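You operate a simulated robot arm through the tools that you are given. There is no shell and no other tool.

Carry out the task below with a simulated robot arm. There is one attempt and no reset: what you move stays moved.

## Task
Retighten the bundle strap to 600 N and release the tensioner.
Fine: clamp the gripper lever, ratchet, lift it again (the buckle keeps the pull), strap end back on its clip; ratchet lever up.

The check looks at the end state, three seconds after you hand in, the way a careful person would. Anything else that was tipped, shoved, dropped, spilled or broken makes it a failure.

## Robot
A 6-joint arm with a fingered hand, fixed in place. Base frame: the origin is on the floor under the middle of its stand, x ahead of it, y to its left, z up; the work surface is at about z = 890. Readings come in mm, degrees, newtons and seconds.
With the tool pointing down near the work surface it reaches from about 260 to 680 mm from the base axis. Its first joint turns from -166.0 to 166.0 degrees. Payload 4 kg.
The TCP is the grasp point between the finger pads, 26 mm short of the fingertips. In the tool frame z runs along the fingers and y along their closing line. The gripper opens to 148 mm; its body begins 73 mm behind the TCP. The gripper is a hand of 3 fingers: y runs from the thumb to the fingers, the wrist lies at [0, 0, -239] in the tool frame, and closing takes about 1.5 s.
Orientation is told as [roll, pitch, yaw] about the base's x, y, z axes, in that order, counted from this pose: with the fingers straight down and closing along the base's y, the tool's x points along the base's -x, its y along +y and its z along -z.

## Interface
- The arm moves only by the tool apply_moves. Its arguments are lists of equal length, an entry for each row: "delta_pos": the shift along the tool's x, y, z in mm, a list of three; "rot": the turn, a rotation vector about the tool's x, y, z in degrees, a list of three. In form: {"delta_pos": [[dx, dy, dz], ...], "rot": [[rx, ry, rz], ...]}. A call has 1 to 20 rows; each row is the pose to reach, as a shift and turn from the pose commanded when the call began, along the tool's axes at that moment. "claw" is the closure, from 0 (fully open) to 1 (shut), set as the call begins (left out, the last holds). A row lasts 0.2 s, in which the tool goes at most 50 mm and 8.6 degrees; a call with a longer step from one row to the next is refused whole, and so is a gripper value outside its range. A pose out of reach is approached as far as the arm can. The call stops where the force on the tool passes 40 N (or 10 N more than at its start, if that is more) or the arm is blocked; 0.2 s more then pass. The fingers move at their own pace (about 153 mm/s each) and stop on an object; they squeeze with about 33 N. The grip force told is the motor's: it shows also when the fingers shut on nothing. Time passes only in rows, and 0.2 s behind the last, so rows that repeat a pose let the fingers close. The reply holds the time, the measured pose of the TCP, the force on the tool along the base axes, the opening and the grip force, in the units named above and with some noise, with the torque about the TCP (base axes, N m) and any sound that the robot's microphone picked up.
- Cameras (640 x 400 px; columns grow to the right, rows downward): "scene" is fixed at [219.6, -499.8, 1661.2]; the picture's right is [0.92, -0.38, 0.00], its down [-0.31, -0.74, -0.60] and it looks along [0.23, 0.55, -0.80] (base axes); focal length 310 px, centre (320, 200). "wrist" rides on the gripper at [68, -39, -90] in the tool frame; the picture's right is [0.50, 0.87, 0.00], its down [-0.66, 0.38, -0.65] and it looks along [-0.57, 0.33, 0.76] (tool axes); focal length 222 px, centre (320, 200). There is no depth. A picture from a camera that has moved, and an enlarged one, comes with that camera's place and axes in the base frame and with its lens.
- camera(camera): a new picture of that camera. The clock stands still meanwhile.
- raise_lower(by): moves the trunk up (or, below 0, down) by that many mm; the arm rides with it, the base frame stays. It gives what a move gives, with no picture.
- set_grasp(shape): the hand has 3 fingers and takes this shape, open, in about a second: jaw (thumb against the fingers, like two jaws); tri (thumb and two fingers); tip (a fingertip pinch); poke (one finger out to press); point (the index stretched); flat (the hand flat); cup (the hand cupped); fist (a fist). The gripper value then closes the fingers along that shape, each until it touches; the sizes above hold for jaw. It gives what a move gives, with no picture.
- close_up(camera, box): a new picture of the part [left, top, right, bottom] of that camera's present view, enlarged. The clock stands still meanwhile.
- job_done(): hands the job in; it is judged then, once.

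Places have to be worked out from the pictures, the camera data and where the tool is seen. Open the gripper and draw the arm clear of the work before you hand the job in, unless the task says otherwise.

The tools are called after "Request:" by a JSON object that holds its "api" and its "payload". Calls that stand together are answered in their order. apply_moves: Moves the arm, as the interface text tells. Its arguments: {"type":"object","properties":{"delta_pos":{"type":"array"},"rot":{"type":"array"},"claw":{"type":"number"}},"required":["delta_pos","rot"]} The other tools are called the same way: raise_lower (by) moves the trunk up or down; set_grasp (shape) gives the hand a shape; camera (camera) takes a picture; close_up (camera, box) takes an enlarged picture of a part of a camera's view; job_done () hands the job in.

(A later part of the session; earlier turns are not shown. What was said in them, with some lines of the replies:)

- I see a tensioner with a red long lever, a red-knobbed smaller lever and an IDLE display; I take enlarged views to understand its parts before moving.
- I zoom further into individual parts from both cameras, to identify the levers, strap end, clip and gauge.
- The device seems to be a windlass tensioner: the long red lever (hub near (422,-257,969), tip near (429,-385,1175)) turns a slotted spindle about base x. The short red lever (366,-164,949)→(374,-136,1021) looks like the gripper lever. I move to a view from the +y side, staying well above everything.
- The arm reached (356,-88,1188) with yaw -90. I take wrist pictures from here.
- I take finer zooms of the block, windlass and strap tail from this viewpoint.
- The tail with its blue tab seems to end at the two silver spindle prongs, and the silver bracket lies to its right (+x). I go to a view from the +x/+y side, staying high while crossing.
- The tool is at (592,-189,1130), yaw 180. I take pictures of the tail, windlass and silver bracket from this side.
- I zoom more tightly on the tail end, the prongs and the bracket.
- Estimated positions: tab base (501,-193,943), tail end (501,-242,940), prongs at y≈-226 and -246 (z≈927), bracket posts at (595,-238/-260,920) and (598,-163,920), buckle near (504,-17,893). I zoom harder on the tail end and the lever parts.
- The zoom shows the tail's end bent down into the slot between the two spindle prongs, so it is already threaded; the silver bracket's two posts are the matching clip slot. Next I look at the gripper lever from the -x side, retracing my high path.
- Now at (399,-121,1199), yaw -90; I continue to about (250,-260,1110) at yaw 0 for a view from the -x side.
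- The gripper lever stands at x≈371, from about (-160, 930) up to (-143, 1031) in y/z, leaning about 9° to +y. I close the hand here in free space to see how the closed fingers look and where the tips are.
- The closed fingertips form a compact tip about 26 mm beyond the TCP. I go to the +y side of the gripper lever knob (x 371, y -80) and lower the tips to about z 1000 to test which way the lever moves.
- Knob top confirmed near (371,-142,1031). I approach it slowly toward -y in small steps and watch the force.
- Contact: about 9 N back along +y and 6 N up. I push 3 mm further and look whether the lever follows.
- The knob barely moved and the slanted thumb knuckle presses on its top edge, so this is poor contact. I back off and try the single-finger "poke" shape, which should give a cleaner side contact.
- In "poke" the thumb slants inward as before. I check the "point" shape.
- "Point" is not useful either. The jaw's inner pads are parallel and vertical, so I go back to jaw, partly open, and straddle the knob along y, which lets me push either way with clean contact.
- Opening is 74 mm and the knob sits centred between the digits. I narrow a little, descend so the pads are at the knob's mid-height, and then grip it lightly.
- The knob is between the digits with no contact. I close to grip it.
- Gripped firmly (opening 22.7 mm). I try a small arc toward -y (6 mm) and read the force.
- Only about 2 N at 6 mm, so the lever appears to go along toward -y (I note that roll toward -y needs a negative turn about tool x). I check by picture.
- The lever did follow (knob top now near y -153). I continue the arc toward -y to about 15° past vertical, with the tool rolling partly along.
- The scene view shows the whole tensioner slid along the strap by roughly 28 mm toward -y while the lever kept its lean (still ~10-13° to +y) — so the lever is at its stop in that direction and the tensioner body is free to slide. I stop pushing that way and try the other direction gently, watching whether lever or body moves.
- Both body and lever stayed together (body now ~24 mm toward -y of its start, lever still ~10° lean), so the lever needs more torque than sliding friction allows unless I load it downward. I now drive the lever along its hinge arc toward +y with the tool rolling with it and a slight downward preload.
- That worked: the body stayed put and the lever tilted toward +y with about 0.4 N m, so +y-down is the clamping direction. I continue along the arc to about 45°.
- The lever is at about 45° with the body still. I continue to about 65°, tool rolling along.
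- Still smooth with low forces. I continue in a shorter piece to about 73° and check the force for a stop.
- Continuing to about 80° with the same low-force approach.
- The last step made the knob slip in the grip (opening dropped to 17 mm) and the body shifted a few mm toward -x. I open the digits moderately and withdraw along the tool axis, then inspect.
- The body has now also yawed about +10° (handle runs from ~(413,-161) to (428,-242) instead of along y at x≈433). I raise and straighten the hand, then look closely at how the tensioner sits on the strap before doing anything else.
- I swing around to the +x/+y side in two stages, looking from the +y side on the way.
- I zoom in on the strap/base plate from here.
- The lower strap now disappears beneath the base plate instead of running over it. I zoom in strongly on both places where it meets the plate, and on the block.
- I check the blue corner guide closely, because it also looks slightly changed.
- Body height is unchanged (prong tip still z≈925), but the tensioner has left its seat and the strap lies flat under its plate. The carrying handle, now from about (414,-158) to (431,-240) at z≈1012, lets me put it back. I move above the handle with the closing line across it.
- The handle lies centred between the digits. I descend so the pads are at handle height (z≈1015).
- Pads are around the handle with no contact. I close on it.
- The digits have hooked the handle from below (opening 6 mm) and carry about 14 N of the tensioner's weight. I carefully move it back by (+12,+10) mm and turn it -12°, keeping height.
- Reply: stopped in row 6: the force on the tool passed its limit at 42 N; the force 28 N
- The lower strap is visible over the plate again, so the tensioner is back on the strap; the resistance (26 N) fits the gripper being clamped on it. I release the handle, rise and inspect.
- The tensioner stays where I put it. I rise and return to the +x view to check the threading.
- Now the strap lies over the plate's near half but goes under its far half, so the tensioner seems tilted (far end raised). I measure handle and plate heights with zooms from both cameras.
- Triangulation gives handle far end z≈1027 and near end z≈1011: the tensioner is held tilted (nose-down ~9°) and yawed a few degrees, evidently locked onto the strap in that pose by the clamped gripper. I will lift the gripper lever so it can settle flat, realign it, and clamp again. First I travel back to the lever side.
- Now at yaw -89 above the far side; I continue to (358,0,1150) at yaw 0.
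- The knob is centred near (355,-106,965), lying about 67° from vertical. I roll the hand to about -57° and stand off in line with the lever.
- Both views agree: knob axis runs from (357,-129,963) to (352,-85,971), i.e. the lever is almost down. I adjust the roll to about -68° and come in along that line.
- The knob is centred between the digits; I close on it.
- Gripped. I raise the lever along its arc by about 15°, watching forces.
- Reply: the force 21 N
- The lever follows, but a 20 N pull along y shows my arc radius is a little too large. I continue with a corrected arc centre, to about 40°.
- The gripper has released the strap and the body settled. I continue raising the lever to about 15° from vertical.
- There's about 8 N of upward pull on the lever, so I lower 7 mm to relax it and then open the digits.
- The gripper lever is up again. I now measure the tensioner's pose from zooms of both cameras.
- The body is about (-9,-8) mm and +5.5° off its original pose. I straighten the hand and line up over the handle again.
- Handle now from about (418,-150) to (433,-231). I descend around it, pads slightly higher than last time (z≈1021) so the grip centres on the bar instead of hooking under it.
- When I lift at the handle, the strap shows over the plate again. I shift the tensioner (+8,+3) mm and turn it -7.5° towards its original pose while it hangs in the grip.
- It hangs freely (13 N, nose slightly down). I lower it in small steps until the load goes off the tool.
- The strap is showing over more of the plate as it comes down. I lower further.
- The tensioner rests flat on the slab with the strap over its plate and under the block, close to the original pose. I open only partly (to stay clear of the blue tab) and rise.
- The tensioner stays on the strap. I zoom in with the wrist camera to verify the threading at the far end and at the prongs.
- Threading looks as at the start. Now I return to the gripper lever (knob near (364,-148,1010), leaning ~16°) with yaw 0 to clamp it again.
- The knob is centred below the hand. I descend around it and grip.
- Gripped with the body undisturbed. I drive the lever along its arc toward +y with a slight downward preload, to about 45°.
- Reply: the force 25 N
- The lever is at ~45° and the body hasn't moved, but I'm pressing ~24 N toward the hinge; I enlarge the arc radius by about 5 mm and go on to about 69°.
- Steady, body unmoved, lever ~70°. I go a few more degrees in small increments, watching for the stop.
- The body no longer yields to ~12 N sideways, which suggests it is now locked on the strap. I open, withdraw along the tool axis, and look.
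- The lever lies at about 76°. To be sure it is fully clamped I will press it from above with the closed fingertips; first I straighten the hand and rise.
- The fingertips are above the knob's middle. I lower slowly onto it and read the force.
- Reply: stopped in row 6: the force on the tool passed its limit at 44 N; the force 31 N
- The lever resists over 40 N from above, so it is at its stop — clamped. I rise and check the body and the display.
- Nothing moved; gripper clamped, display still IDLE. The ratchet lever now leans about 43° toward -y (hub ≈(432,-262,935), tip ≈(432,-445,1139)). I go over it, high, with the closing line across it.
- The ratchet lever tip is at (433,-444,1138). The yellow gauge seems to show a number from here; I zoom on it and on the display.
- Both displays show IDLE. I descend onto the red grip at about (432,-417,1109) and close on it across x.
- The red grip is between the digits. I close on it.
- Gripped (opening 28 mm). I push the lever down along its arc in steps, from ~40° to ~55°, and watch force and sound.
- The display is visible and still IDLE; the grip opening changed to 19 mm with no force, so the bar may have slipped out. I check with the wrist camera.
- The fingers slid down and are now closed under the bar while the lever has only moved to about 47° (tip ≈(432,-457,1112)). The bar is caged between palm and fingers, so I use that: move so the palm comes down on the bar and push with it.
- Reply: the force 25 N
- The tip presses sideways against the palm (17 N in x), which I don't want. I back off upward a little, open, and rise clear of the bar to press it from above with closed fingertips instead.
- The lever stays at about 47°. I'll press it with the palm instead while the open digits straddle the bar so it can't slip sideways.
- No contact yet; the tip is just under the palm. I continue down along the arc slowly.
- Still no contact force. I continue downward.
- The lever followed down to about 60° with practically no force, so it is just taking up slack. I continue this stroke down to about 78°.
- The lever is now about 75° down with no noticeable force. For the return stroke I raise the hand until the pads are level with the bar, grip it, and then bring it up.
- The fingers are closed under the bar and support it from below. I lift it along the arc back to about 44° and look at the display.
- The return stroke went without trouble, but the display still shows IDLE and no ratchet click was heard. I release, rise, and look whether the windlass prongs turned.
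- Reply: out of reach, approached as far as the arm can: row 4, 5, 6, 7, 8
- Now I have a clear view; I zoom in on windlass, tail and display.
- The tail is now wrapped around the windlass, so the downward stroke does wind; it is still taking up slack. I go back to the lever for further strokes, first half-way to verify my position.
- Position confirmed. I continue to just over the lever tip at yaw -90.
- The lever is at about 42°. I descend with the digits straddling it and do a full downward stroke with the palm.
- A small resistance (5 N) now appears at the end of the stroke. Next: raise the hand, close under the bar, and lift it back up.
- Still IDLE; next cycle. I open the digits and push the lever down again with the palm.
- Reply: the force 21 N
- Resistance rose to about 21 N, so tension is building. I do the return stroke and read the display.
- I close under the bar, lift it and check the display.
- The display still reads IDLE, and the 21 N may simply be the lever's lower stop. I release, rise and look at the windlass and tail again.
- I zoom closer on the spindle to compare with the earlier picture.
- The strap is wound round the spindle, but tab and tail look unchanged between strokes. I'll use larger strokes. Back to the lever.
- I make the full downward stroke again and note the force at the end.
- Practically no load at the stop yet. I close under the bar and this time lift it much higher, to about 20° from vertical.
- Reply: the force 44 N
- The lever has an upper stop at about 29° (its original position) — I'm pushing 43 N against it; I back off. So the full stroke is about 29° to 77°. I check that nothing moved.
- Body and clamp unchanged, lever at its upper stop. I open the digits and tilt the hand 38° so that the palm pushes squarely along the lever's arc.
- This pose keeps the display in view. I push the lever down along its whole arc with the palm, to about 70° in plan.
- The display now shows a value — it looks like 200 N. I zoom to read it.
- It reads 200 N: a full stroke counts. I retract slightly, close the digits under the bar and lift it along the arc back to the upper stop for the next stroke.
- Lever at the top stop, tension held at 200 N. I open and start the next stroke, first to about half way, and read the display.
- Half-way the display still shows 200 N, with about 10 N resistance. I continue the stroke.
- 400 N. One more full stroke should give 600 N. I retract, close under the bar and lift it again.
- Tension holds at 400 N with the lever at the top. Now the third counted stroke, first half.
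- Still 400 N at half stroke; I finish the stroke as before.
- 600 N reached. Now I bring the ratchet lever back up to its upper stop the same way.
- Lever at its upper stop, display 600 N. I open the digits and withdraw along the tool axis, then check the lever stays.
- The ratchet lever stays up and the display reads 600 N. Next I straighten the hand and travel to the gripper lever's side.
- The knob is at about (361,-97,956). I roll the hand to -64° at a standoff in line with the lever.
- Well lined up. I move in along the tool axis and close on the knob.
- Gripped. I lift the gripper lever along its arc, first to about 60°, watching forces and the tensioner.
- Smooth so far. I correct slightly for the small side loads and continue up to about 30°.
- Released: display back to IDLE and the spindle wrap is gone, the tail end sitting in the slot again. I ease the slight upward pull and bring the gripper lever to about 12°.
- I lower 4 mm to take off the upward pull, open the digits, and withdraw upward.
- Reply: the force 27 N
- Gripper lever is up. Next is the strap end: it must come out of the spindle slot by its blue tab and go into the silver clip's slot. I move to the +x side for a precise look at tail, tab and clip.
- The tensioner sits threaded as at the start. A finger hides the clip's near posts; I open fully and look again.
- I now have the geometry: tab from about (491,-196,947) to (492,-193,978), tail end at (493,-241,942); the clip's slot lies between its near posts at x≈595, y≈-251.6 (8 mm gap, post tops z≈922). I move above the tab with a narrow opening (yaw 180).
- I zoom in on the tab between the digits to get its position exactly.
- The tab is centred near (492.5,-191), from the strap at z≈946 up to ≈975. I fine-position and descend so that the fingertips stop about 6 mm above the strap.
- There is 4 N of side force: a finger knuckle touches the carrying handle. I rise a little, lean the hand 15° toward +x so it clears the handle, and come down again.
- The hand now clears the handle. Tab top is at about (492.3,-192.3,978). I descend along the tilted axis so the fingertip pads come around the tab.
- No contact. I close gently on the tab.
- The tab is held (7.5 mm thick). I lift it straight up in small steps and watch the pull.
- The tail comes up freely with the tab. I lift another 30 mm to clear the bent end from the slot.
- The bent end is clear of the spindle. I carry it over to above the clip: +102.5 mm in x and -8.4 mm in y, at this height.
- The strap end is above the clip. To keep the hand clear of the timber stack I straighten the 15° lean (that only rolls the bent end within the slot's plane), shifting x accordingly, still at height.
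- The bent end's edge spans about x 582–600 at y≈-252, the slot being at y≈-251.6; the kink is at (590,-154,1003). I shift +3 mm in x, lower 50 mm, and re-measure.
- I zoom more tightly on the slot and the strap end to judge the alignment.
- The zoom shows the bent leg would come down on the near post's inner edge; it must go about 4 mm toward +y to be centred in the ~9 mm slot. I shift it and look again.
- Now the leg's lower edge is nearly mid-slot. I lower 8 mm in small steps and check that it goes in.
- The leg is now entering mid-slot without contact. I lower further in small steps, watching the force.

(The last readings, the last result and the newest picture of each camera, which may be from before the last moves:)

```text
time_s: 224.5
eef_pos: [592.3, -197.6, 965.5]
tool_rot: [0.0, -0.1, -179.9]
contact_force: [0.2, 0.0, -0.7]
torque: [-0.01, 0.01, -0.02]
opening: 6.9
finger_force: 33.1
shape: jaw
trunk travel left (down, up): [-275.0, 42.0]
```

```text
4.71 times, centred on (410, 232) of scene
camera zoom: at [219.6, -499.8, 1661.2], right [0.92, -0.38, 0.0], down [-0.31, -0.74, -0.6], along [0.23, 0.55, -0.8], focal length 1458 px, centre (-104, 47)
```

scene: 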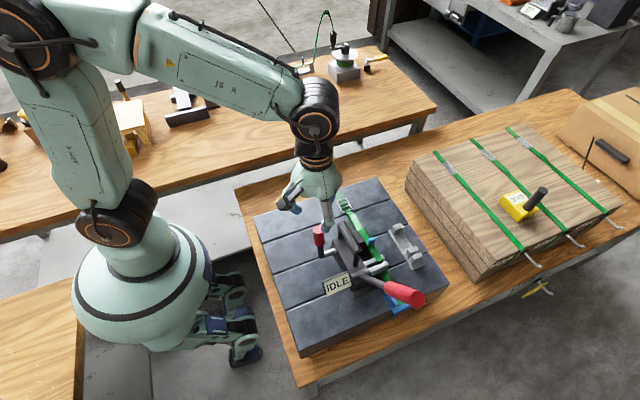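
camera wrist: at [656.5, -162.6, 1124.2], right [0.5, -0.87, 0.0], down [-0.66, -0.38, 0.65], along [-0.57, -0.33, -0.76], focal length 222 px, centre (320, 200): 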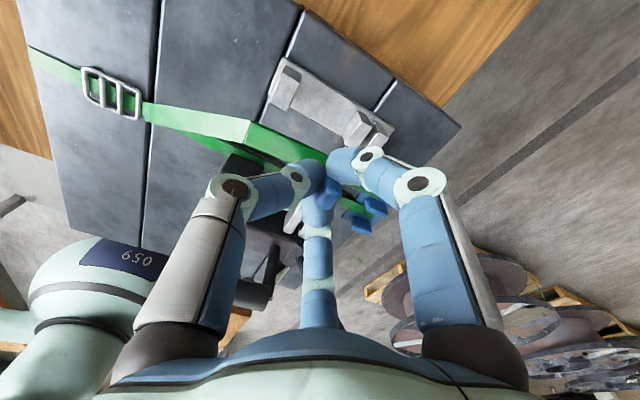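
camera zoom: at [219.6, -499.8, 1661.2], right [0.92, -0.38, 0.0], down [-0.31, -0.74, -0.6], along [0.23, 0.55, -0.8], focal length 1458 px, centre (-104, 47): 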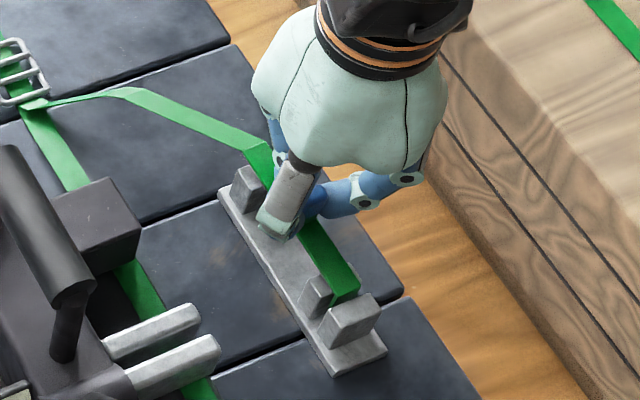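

The bent end is now inside the slot (its lower part disappears behind the near post). I lower until it rests.

Request:
{"api": "apply_moves", "payload": {"delta_pos": [[0, 0, 1.5], [0, 0, 3], [0, 0, 4.5], [0, 0, 6]], "rot": [[0, 0, 0], [0, 0, 0], [0, 0, 0], [0, 0, 0]]}}

Request:
{"api": "close_up", "payload": {"camera": "scene", "box": [400, 230, 430, 260]}}

Request:
{"api": "close_up", "payload": {"camera": "wrist", "box": [220, 60, 420, 220]}}

```text
time_s: 225.5
eef_pos: [593.7, -197.3, 960.9]
tool_rot: [0.0, 0.0, -180.0]
contact_force: [1.2, -1.1, 7.5]
torque: [-0.06, 0.0, -0.02]
opening: 7.0
finger_force: 32.9
shape: jaw
trunk travel left (down, up): [-275.0, 42.0]
```

```text
13.33 times, centred on (415, 245) of scene
camera zoom: at [219.6, -499.8, 1661.2], right [0.92, -0.38, 0.0], down [-0.31, -0.74, -0.6], along [0.23, 0.55, -0.8], focal length 4132 px, centre (-947, -400)
```

zoom: 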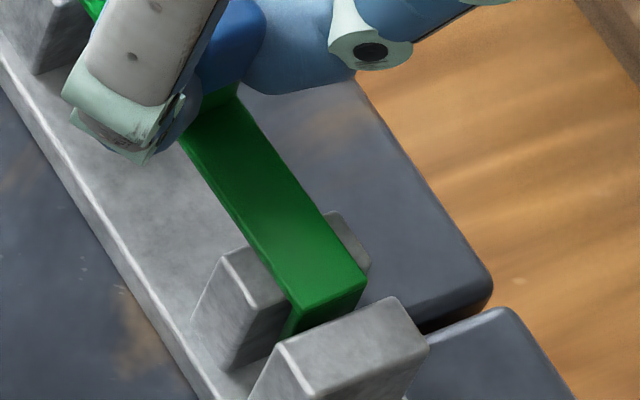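

```text
2.50 times, centred on (320, 140) of wrist
camera zoom: at [660.7, -157.7, 1051.2], right [0.5, -0.87, 0.0], down [-0.66, -0.38, 0.65], along [-0.57, -0.33, -0.76], focal length 555 px, centre (320, 350)
```

zoom: 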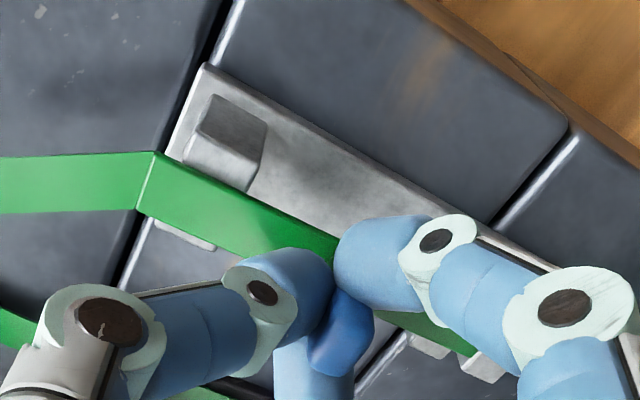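

The strap end rests in the clip with about 7 N. I ease off 1.5 mm and open the digits gently.

Request:
{"api": "apply_moves", "payload": {"delta_pos": [[0, 0, -1.5], [0, 0, -1.5], [0, 0, -1.5], [0, 0, -1.5]], "rot": [[0, 0, 0], [0, 0, 0], [0, 0, 0], [0, 0, 0]], "claw": 0.78}}

Request:
{"api": "close_up", "payload": {"camera": "scene", "box": [370, 190, 450, 275]}}

Request:
{"api": "close_up", "payload": {"camera": "wrist", "box": [220, 60, 420, 220]}}

```text
time_s: 226.5
eef_pos: [593.4, -196.0, 961.4]
tool_rot: [0.0, -0.1, -179.9]
contact_force: [-0.8, -0.6, -1.2]
torque: [0.01, -0.02, 0.02]
opening: 32.4
finger_force: 0.1
shape: jaw
trunk travel left (down, up): [-275.0, 42.0]
```

```text
4.71 times, centred on (410, 232) of scene
camera zoom: at [219.6, -499.8, 1661.2], right [0.92, -0.38, 0.0], down [-0.31, -0.74, -0.6], along [0.23, 0.55, -0.8], focal length 1458 px, centre (-104, 47)
```

zoom: 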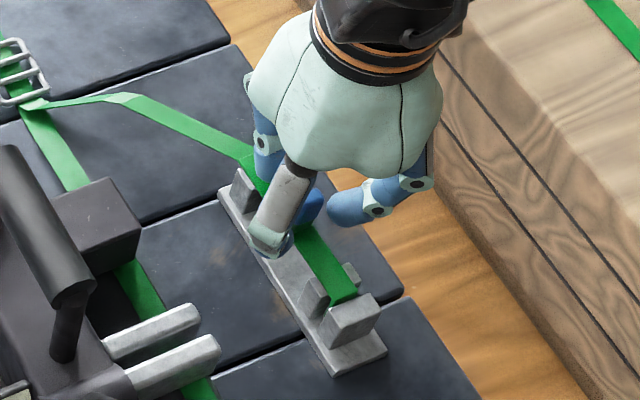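

```text
2.50 times, centred on (320, 140) of wrist
camera zoom: at [660.6, -157.9, 1051.0], right [0.5, -0.87, 0.0], down [-0.65, -0.38, 0.66], along [-0.57, -0.33, -0.76], focal length 555 px, centre (320, 350)
```

zoom: 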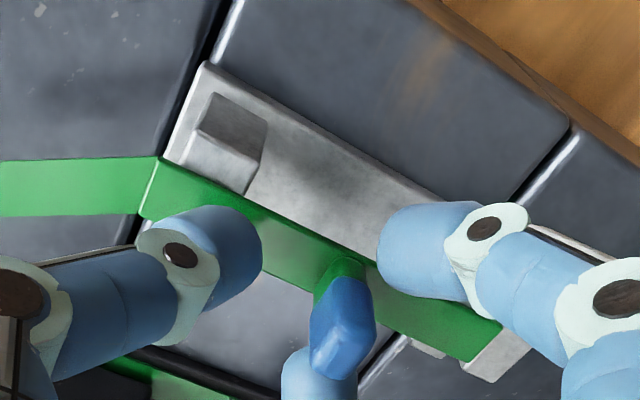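

The strap stays on the clip. I withdraw straight up.

Request:
{"api": "apply_moves", "payload": {"delta_pos": [[0, 0, -8], [0, 0, -20], [0, 0, -40], [0, 0, -70], [0, 0, -100], [0, 0, -130], [0, 0, -150]], "rot": [[0, 0, 0], [0, 0, 0], [0, 0, 0], [0, 0, 0], [0, 0, 0], [0, 0, 0], [0, 0, 0]]}}

Request:
{"api": "camera", "payload": {"camera": "scene"}}

Request:
{"api": "close_up", "payload": {"camera": "scene", "box": [340, 180, 440, 275]}}

Request:
{"api": "close_up", "payload": {"camera": "wrist", "box": [220, 60, 420, 220]}}

```text
time_s: 228.1
eef_pos: [595.3, -198.4, 1111.9]
tool_rot: [0.0, -0.1, -180.0]
contact_force: [-1.1, -0.3, 0.2]
torque: [0.0, 0.01, 0.0]
opening: 32.2
finger_force: 0.2
shape: jaw
trunk travel left (down, up): [-275.0, 42.0]
```

```text
taken
```

scene: 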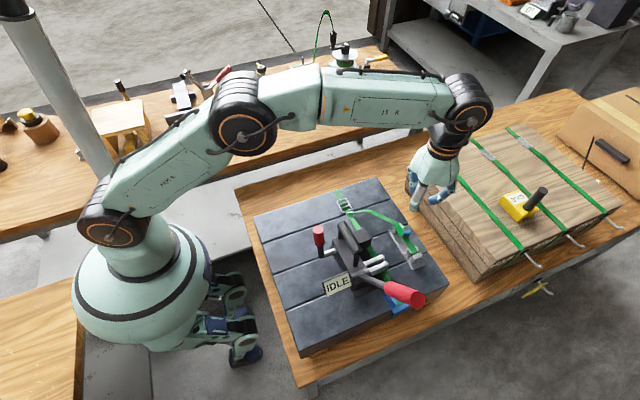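

```text
4.21 times, centred on (390, 228) of scene
camera zoom: at [219.6, -499.8, 1661.2], right [0.92, -0.38, 0.0], down [-0.31, -0.74, -0.6], along [0.23, 0.55, -0.8], focal length 1305 px, centre (25, 84)
```

zoom: 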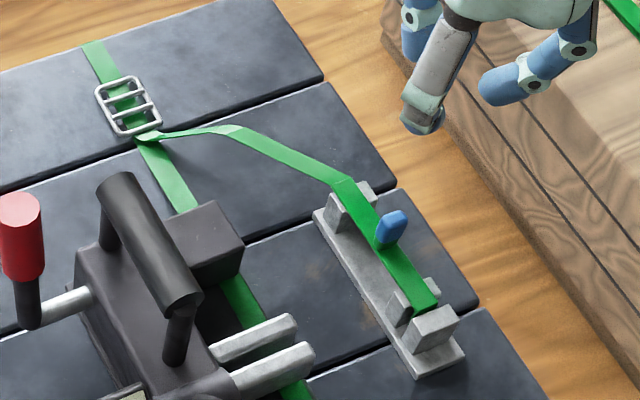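

```text
2.50 times, centred on (320, 140) of wrist
camera zoom: at [662.0, -158.3, 1201.8], right [0.5, -0.87, 0.0], down [-0.65, -0.38, 0.66], along [-0.57, -0.33, -0.76], focal length 555 px, centre (320, 350)
```

zoom: 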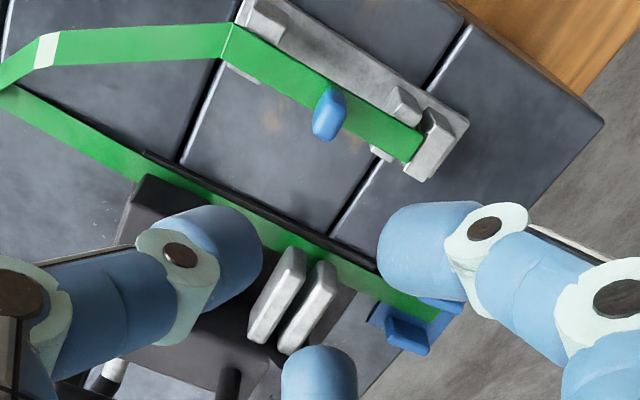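

The strap end sits on the clip. I zoom in to verify the slot, both levers and the rest of the scene.

Request:
{"api": "close_up", "payload": {"camera": "scene", "box": [404, 225, 434, 265]}}

Request:
{"api": "close_up", "payload": {"camera": "scene", "box": [300, 210, 440, 320]}}

Request:
{"api": "close_up", "payload": {"camera": "wrist", "box": [300, 70, 380, 140]}}

Request:
{"api": "camera", "payload": {"camera": "wrist"}}

```text
10.00 times, centred on (419, 245) of scene
camera zoom: at [219.6, -499.8, 1661.2], right [0.92, -0.38, 0.0], down [-0.31, -0.74, -0.6], along [0.23, 0.55, -0.8], focal length 3099 px, centre (-670, -250)
```

zoom: 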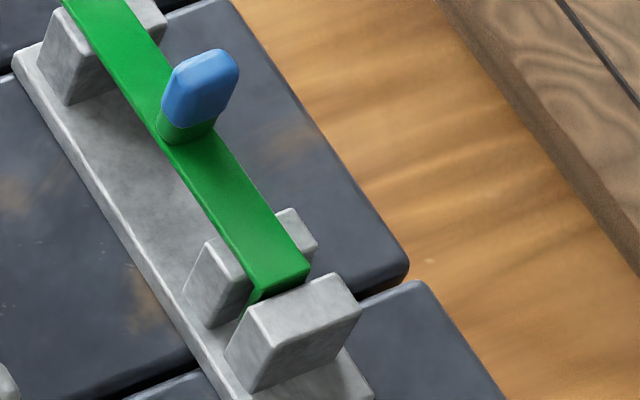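

```text
3.64 times, centred on (370, 265) of scene
camera zoom: at [219.6, -499.8, 1661.2], right [0.92, -0.38, 0.0], down [-0.31, -0.74, -0.6], along [0.23, 0.55, -0.8], focal length 1127 px, centre (138, -36)
```

zoom: 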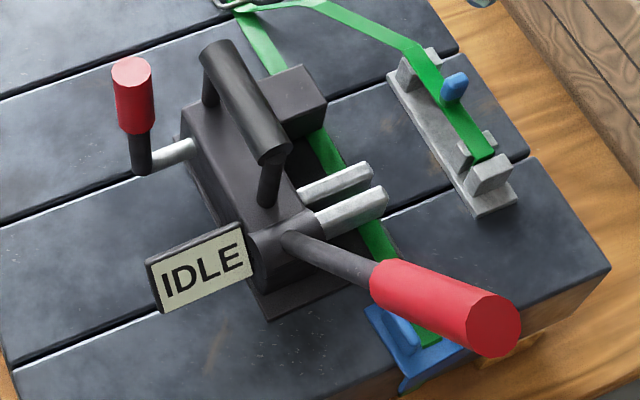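

```text
5.71 times, centred on (340, 105) of wrist
camera zoom: at [662.0, -158.3, 1201.8], right [0.5, -0.87, 0.0], down [-0.65, -0.38, 0.66], along [-0.57, -0.33, -0.76], focal length 1269 px, centre (206, 743)
```

zoom: 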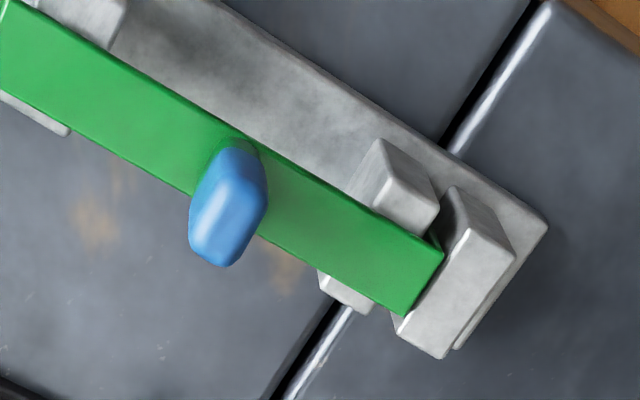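

```text
taken
camera wrist: at [662.0, -158.3, 1201.8], right [0.5, -0.87, 0.0], down [-0.65, -0.38, 0.66], along [-0.57, -0.33, -0.76], focal length 222 px, centre (320, 200)
```

wrist: 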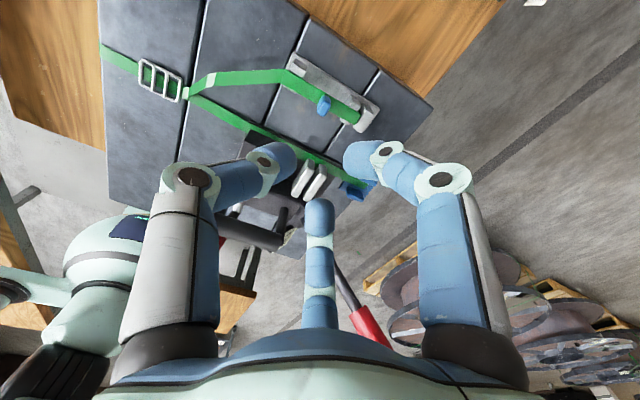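

The strap end is properly in the clip. Now I retract the arm upward and back toward the starting pose, from where I can compare everything with the first pictures.

Request:
{"api": "apply_moves", "payload": {"delta_pos": [[0, 0, -40], [0, 0, -80], [-5, -5, -120], [-15, -15, -140], [-35, -25, -150], [-55, -35, -160], [-75, -45, -170], [-95, -55, -180], [-115, -65, -190], [-135, -75, -200], [-150, -85, -205], [-165, -95, -210], [-170, -98, -210]], "rot": [[0, 0, 0], [0, 0, 0], [0, 0, -8], [0, 0, -16], [0, 0, -24], [0, 0, -32], [0, 0, -40], [0, 0, -48], [0, 0, -56], [0, 0, -64], [0, 0, -72], [0, 0, -80], [0, 0, -88]], "claw": 0.5}}

Request:
{"api": "apply_moves", "payload": {"delta_pos": [[-5, -12, -3], [-15, -26, -6], [-25, -40, -9], [-35, -54, -12], [-45, -68, -15], [-55, -82, -18], [-65, -96, -21], [-75, -110, -24], [-85, -124, -27], [-95, -138, -30], [-105, -148, -33], [-115, -155, -36]], "rot": [[0, 0, -8], [0, 0, -16], [0, 0, -24], [0, 0, -32], [0, 0, -40], [0, 0, -48], [0, 0, -56], [0, 0, -64], [0, 0, -72], [0, 0, -80], [0, 0, -88], [0, 0, -92]], "claw": 0.0}}

Request:
{"api": "camera", "payload": {"camera": "wrist"}}

Request:
{"api": "camera", "payload": {"camera": "scene"}}

```text
time_s: 230.9
eef_pos: [423.4, -100.5, 1322.5]
tool_rot: [-0.1, 0.0, -91.9]
contact_force: [0.3, 0.0, -0.4]
torque: [-0.04, 0.02, 0.0]
opening: 73.6
finger_force: 0.0
shape: jaw
out of reach, approached as far as the arm can: row 3, 4
trunk travel left (down, up): [-275.0, 42.0]
```

```text
time_s: 233.5
eef_pos: [265.6, -210.2, 1359.2]
tool_rot: [0.1, 0.1, 0.1]
contact_force: [0.0, 0.3, 0.0]
torque: [0.03, 0.03, 0.01]
opening: 147.9
finger_force: 0.1
shape: jaw
trunk travel left (down, up): [-275.0, 42.0]
```

```text
taken
camera wrist: at [197.8, -248.7, 1448.9], right [-0.5, 0.86, 0.0], down [0.66, 0.38, 0.65], along [0.56, 0.33, -0.76], focal length 222 px, centre (320, 200)
```

wrist: 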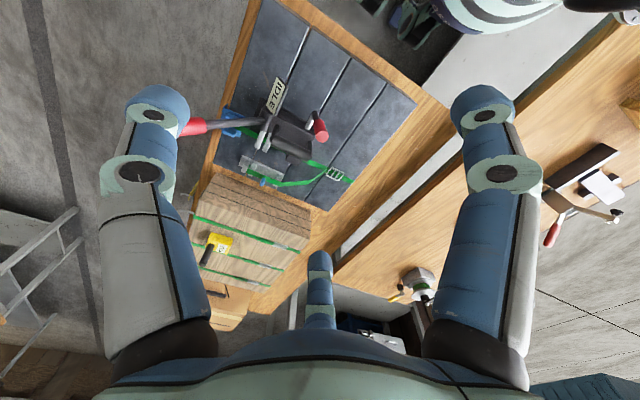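

```text
taken
```

scene: 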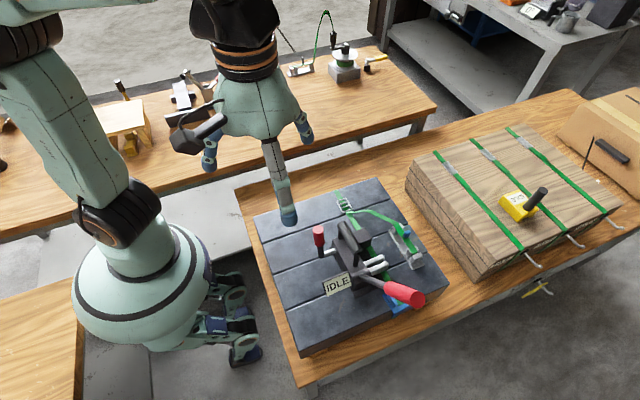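

I compare the details with the first pictures: levers, guide, buckle, gauge.

Request:
{"api": "close_up", "payload": {"camera": "wrist", "box": [220, 70, 340, 190]}}

Request:
{"api": "close_up", "payload": {"camera": "scene", "box": [310, 200, 430, 310]}}

Request:
{"api": "close_up", "payload": {"camera": "scene", "box": [360, 270, 440, 330]}}

Request:
{"api": "close_up", "payload": {"camera": "wrist", "box": [170, 90, 270, 160]}}

Request:
{"api": "close_up", "payload": {"camera": "scene", "box": [320, 180, 384, 220]}}

```text
3.33 times, centred on (280, 130) of wrist
camera zoom: at [197.8, -248.7, 1448.9], right [-0.5, 0.86, 0.0], down [0.66, 0.38, 0.65], along [0.56, 0.33, -0.76], focal length 740 px, centre (453, 433)
```

zoom: 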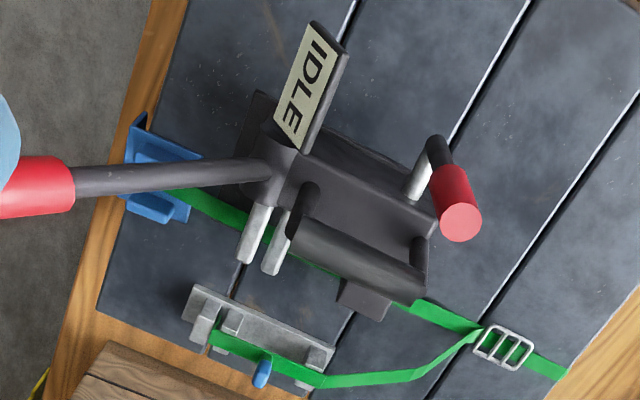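

```text
3.64 times, centred on (370, 255) of scene
camera zoom: at [219.6, -499.8, 1661.2], right [0.92, -0.38, 0.0], down [-0.31, -0.74, -0.6], along [0.23, 0.55, -0.8], focal length 1127 px, centre (138, 0)
```

zoom: 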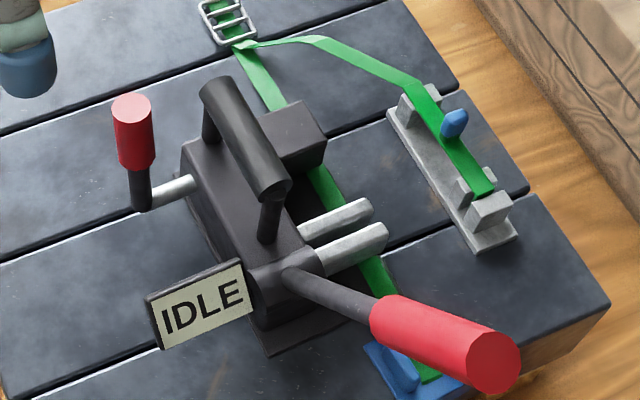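

```text
6.67 times, centred on (400, 300) of scene
camera zoom: at [219.6, -499.8, 1661.2], right [0.92, -0.38, 0.0], down [-0.31, -0.74, -0.6], along [0.23, 0.55, -0.8], focal length 2066 px, centre (-213, -467)
```

zoom: 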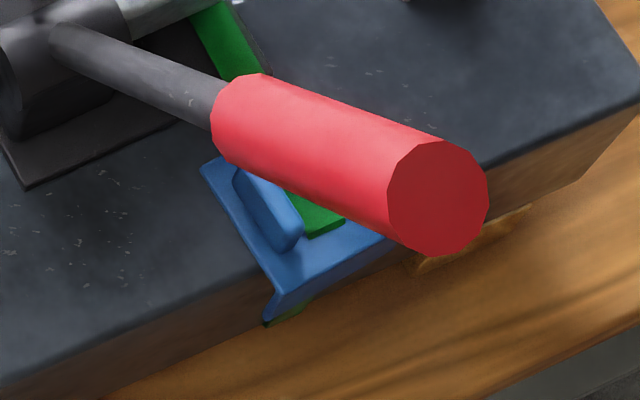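

```text
5.71 times, centred on (220, 125) of wrist
camera zoom: at [197.8, -248.7, 1448.9], right [-0.5, 0.86, 0.0], down [0.66, 0.38, 0.65], along [0.56, 0.33, -0.76], focal length 1269 px, centre (891, 629)
```

zoom: 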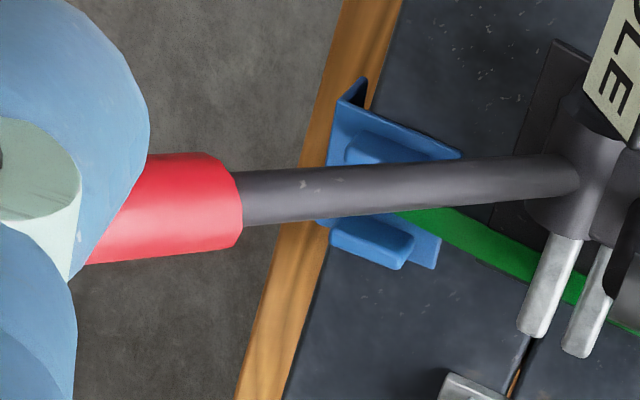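

```text
10.00 times, centred on (352, 200) of scene
camera zoom: at [219.6, -499.8, 1661.2], right [0.92, -0.38, 0.0], down [-0.31, -0.74, -0.6], along [0.23, 0.55, -0.8], focal length 3099 px, centre (0, 200)
```

zoom: 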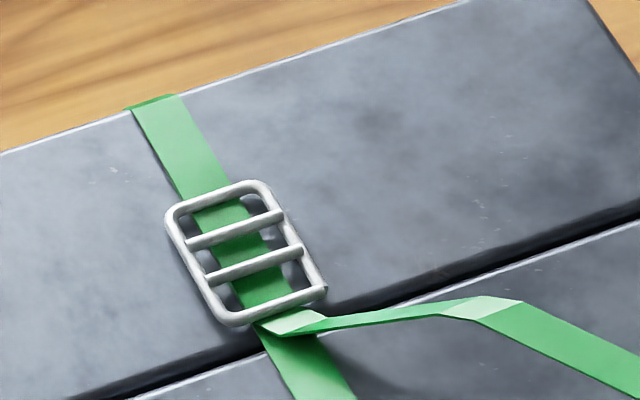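

Everything checks out:
- The strap loop is taut at the buckle and at both edges.
- The strap end sits in its clip.
- The gripper lever is lifted.
- The ratchet lever is at its upper stop.
- The gauge and the timber stack are untouched.
- The gripper is open and the arm is clear.

I hand in the job.

Request:
{"api": "job_done", "payload": {}}

```text
The job is handed in.
```

The bundle strap is tightened to 600 N and the tensioner is released. I handed the job in and have not seen the result of the check.

- **Tension:** the display read 600 N before I lifted the gripper lever, and it now shows IDLE. The strap looks taut at the buckle and along both edges. I did not measure it again after release.
- **Strap end:** it sits in the slot of the silver clip, resting across the posts.
- **Levers:** the gripper lever is lifted and the ratchet lever is at its upper stop.
- **Arm:** the gripper is open and the arm is back near its start position.

**Tensioner moved:** my first push on the gripper lever went the wrong way and slid the tensioner about 28 mm along the strap. A later slip turned it about 10°. I lifted it back by its handle before the clamping that counted. It now sits about 5 mm and 3° off where it started, still straddling the strap. The blue corner guide may also have been nudged a few millimetres.

As far as the pictures show, I did not touch the yellow gauge or the timber stack.
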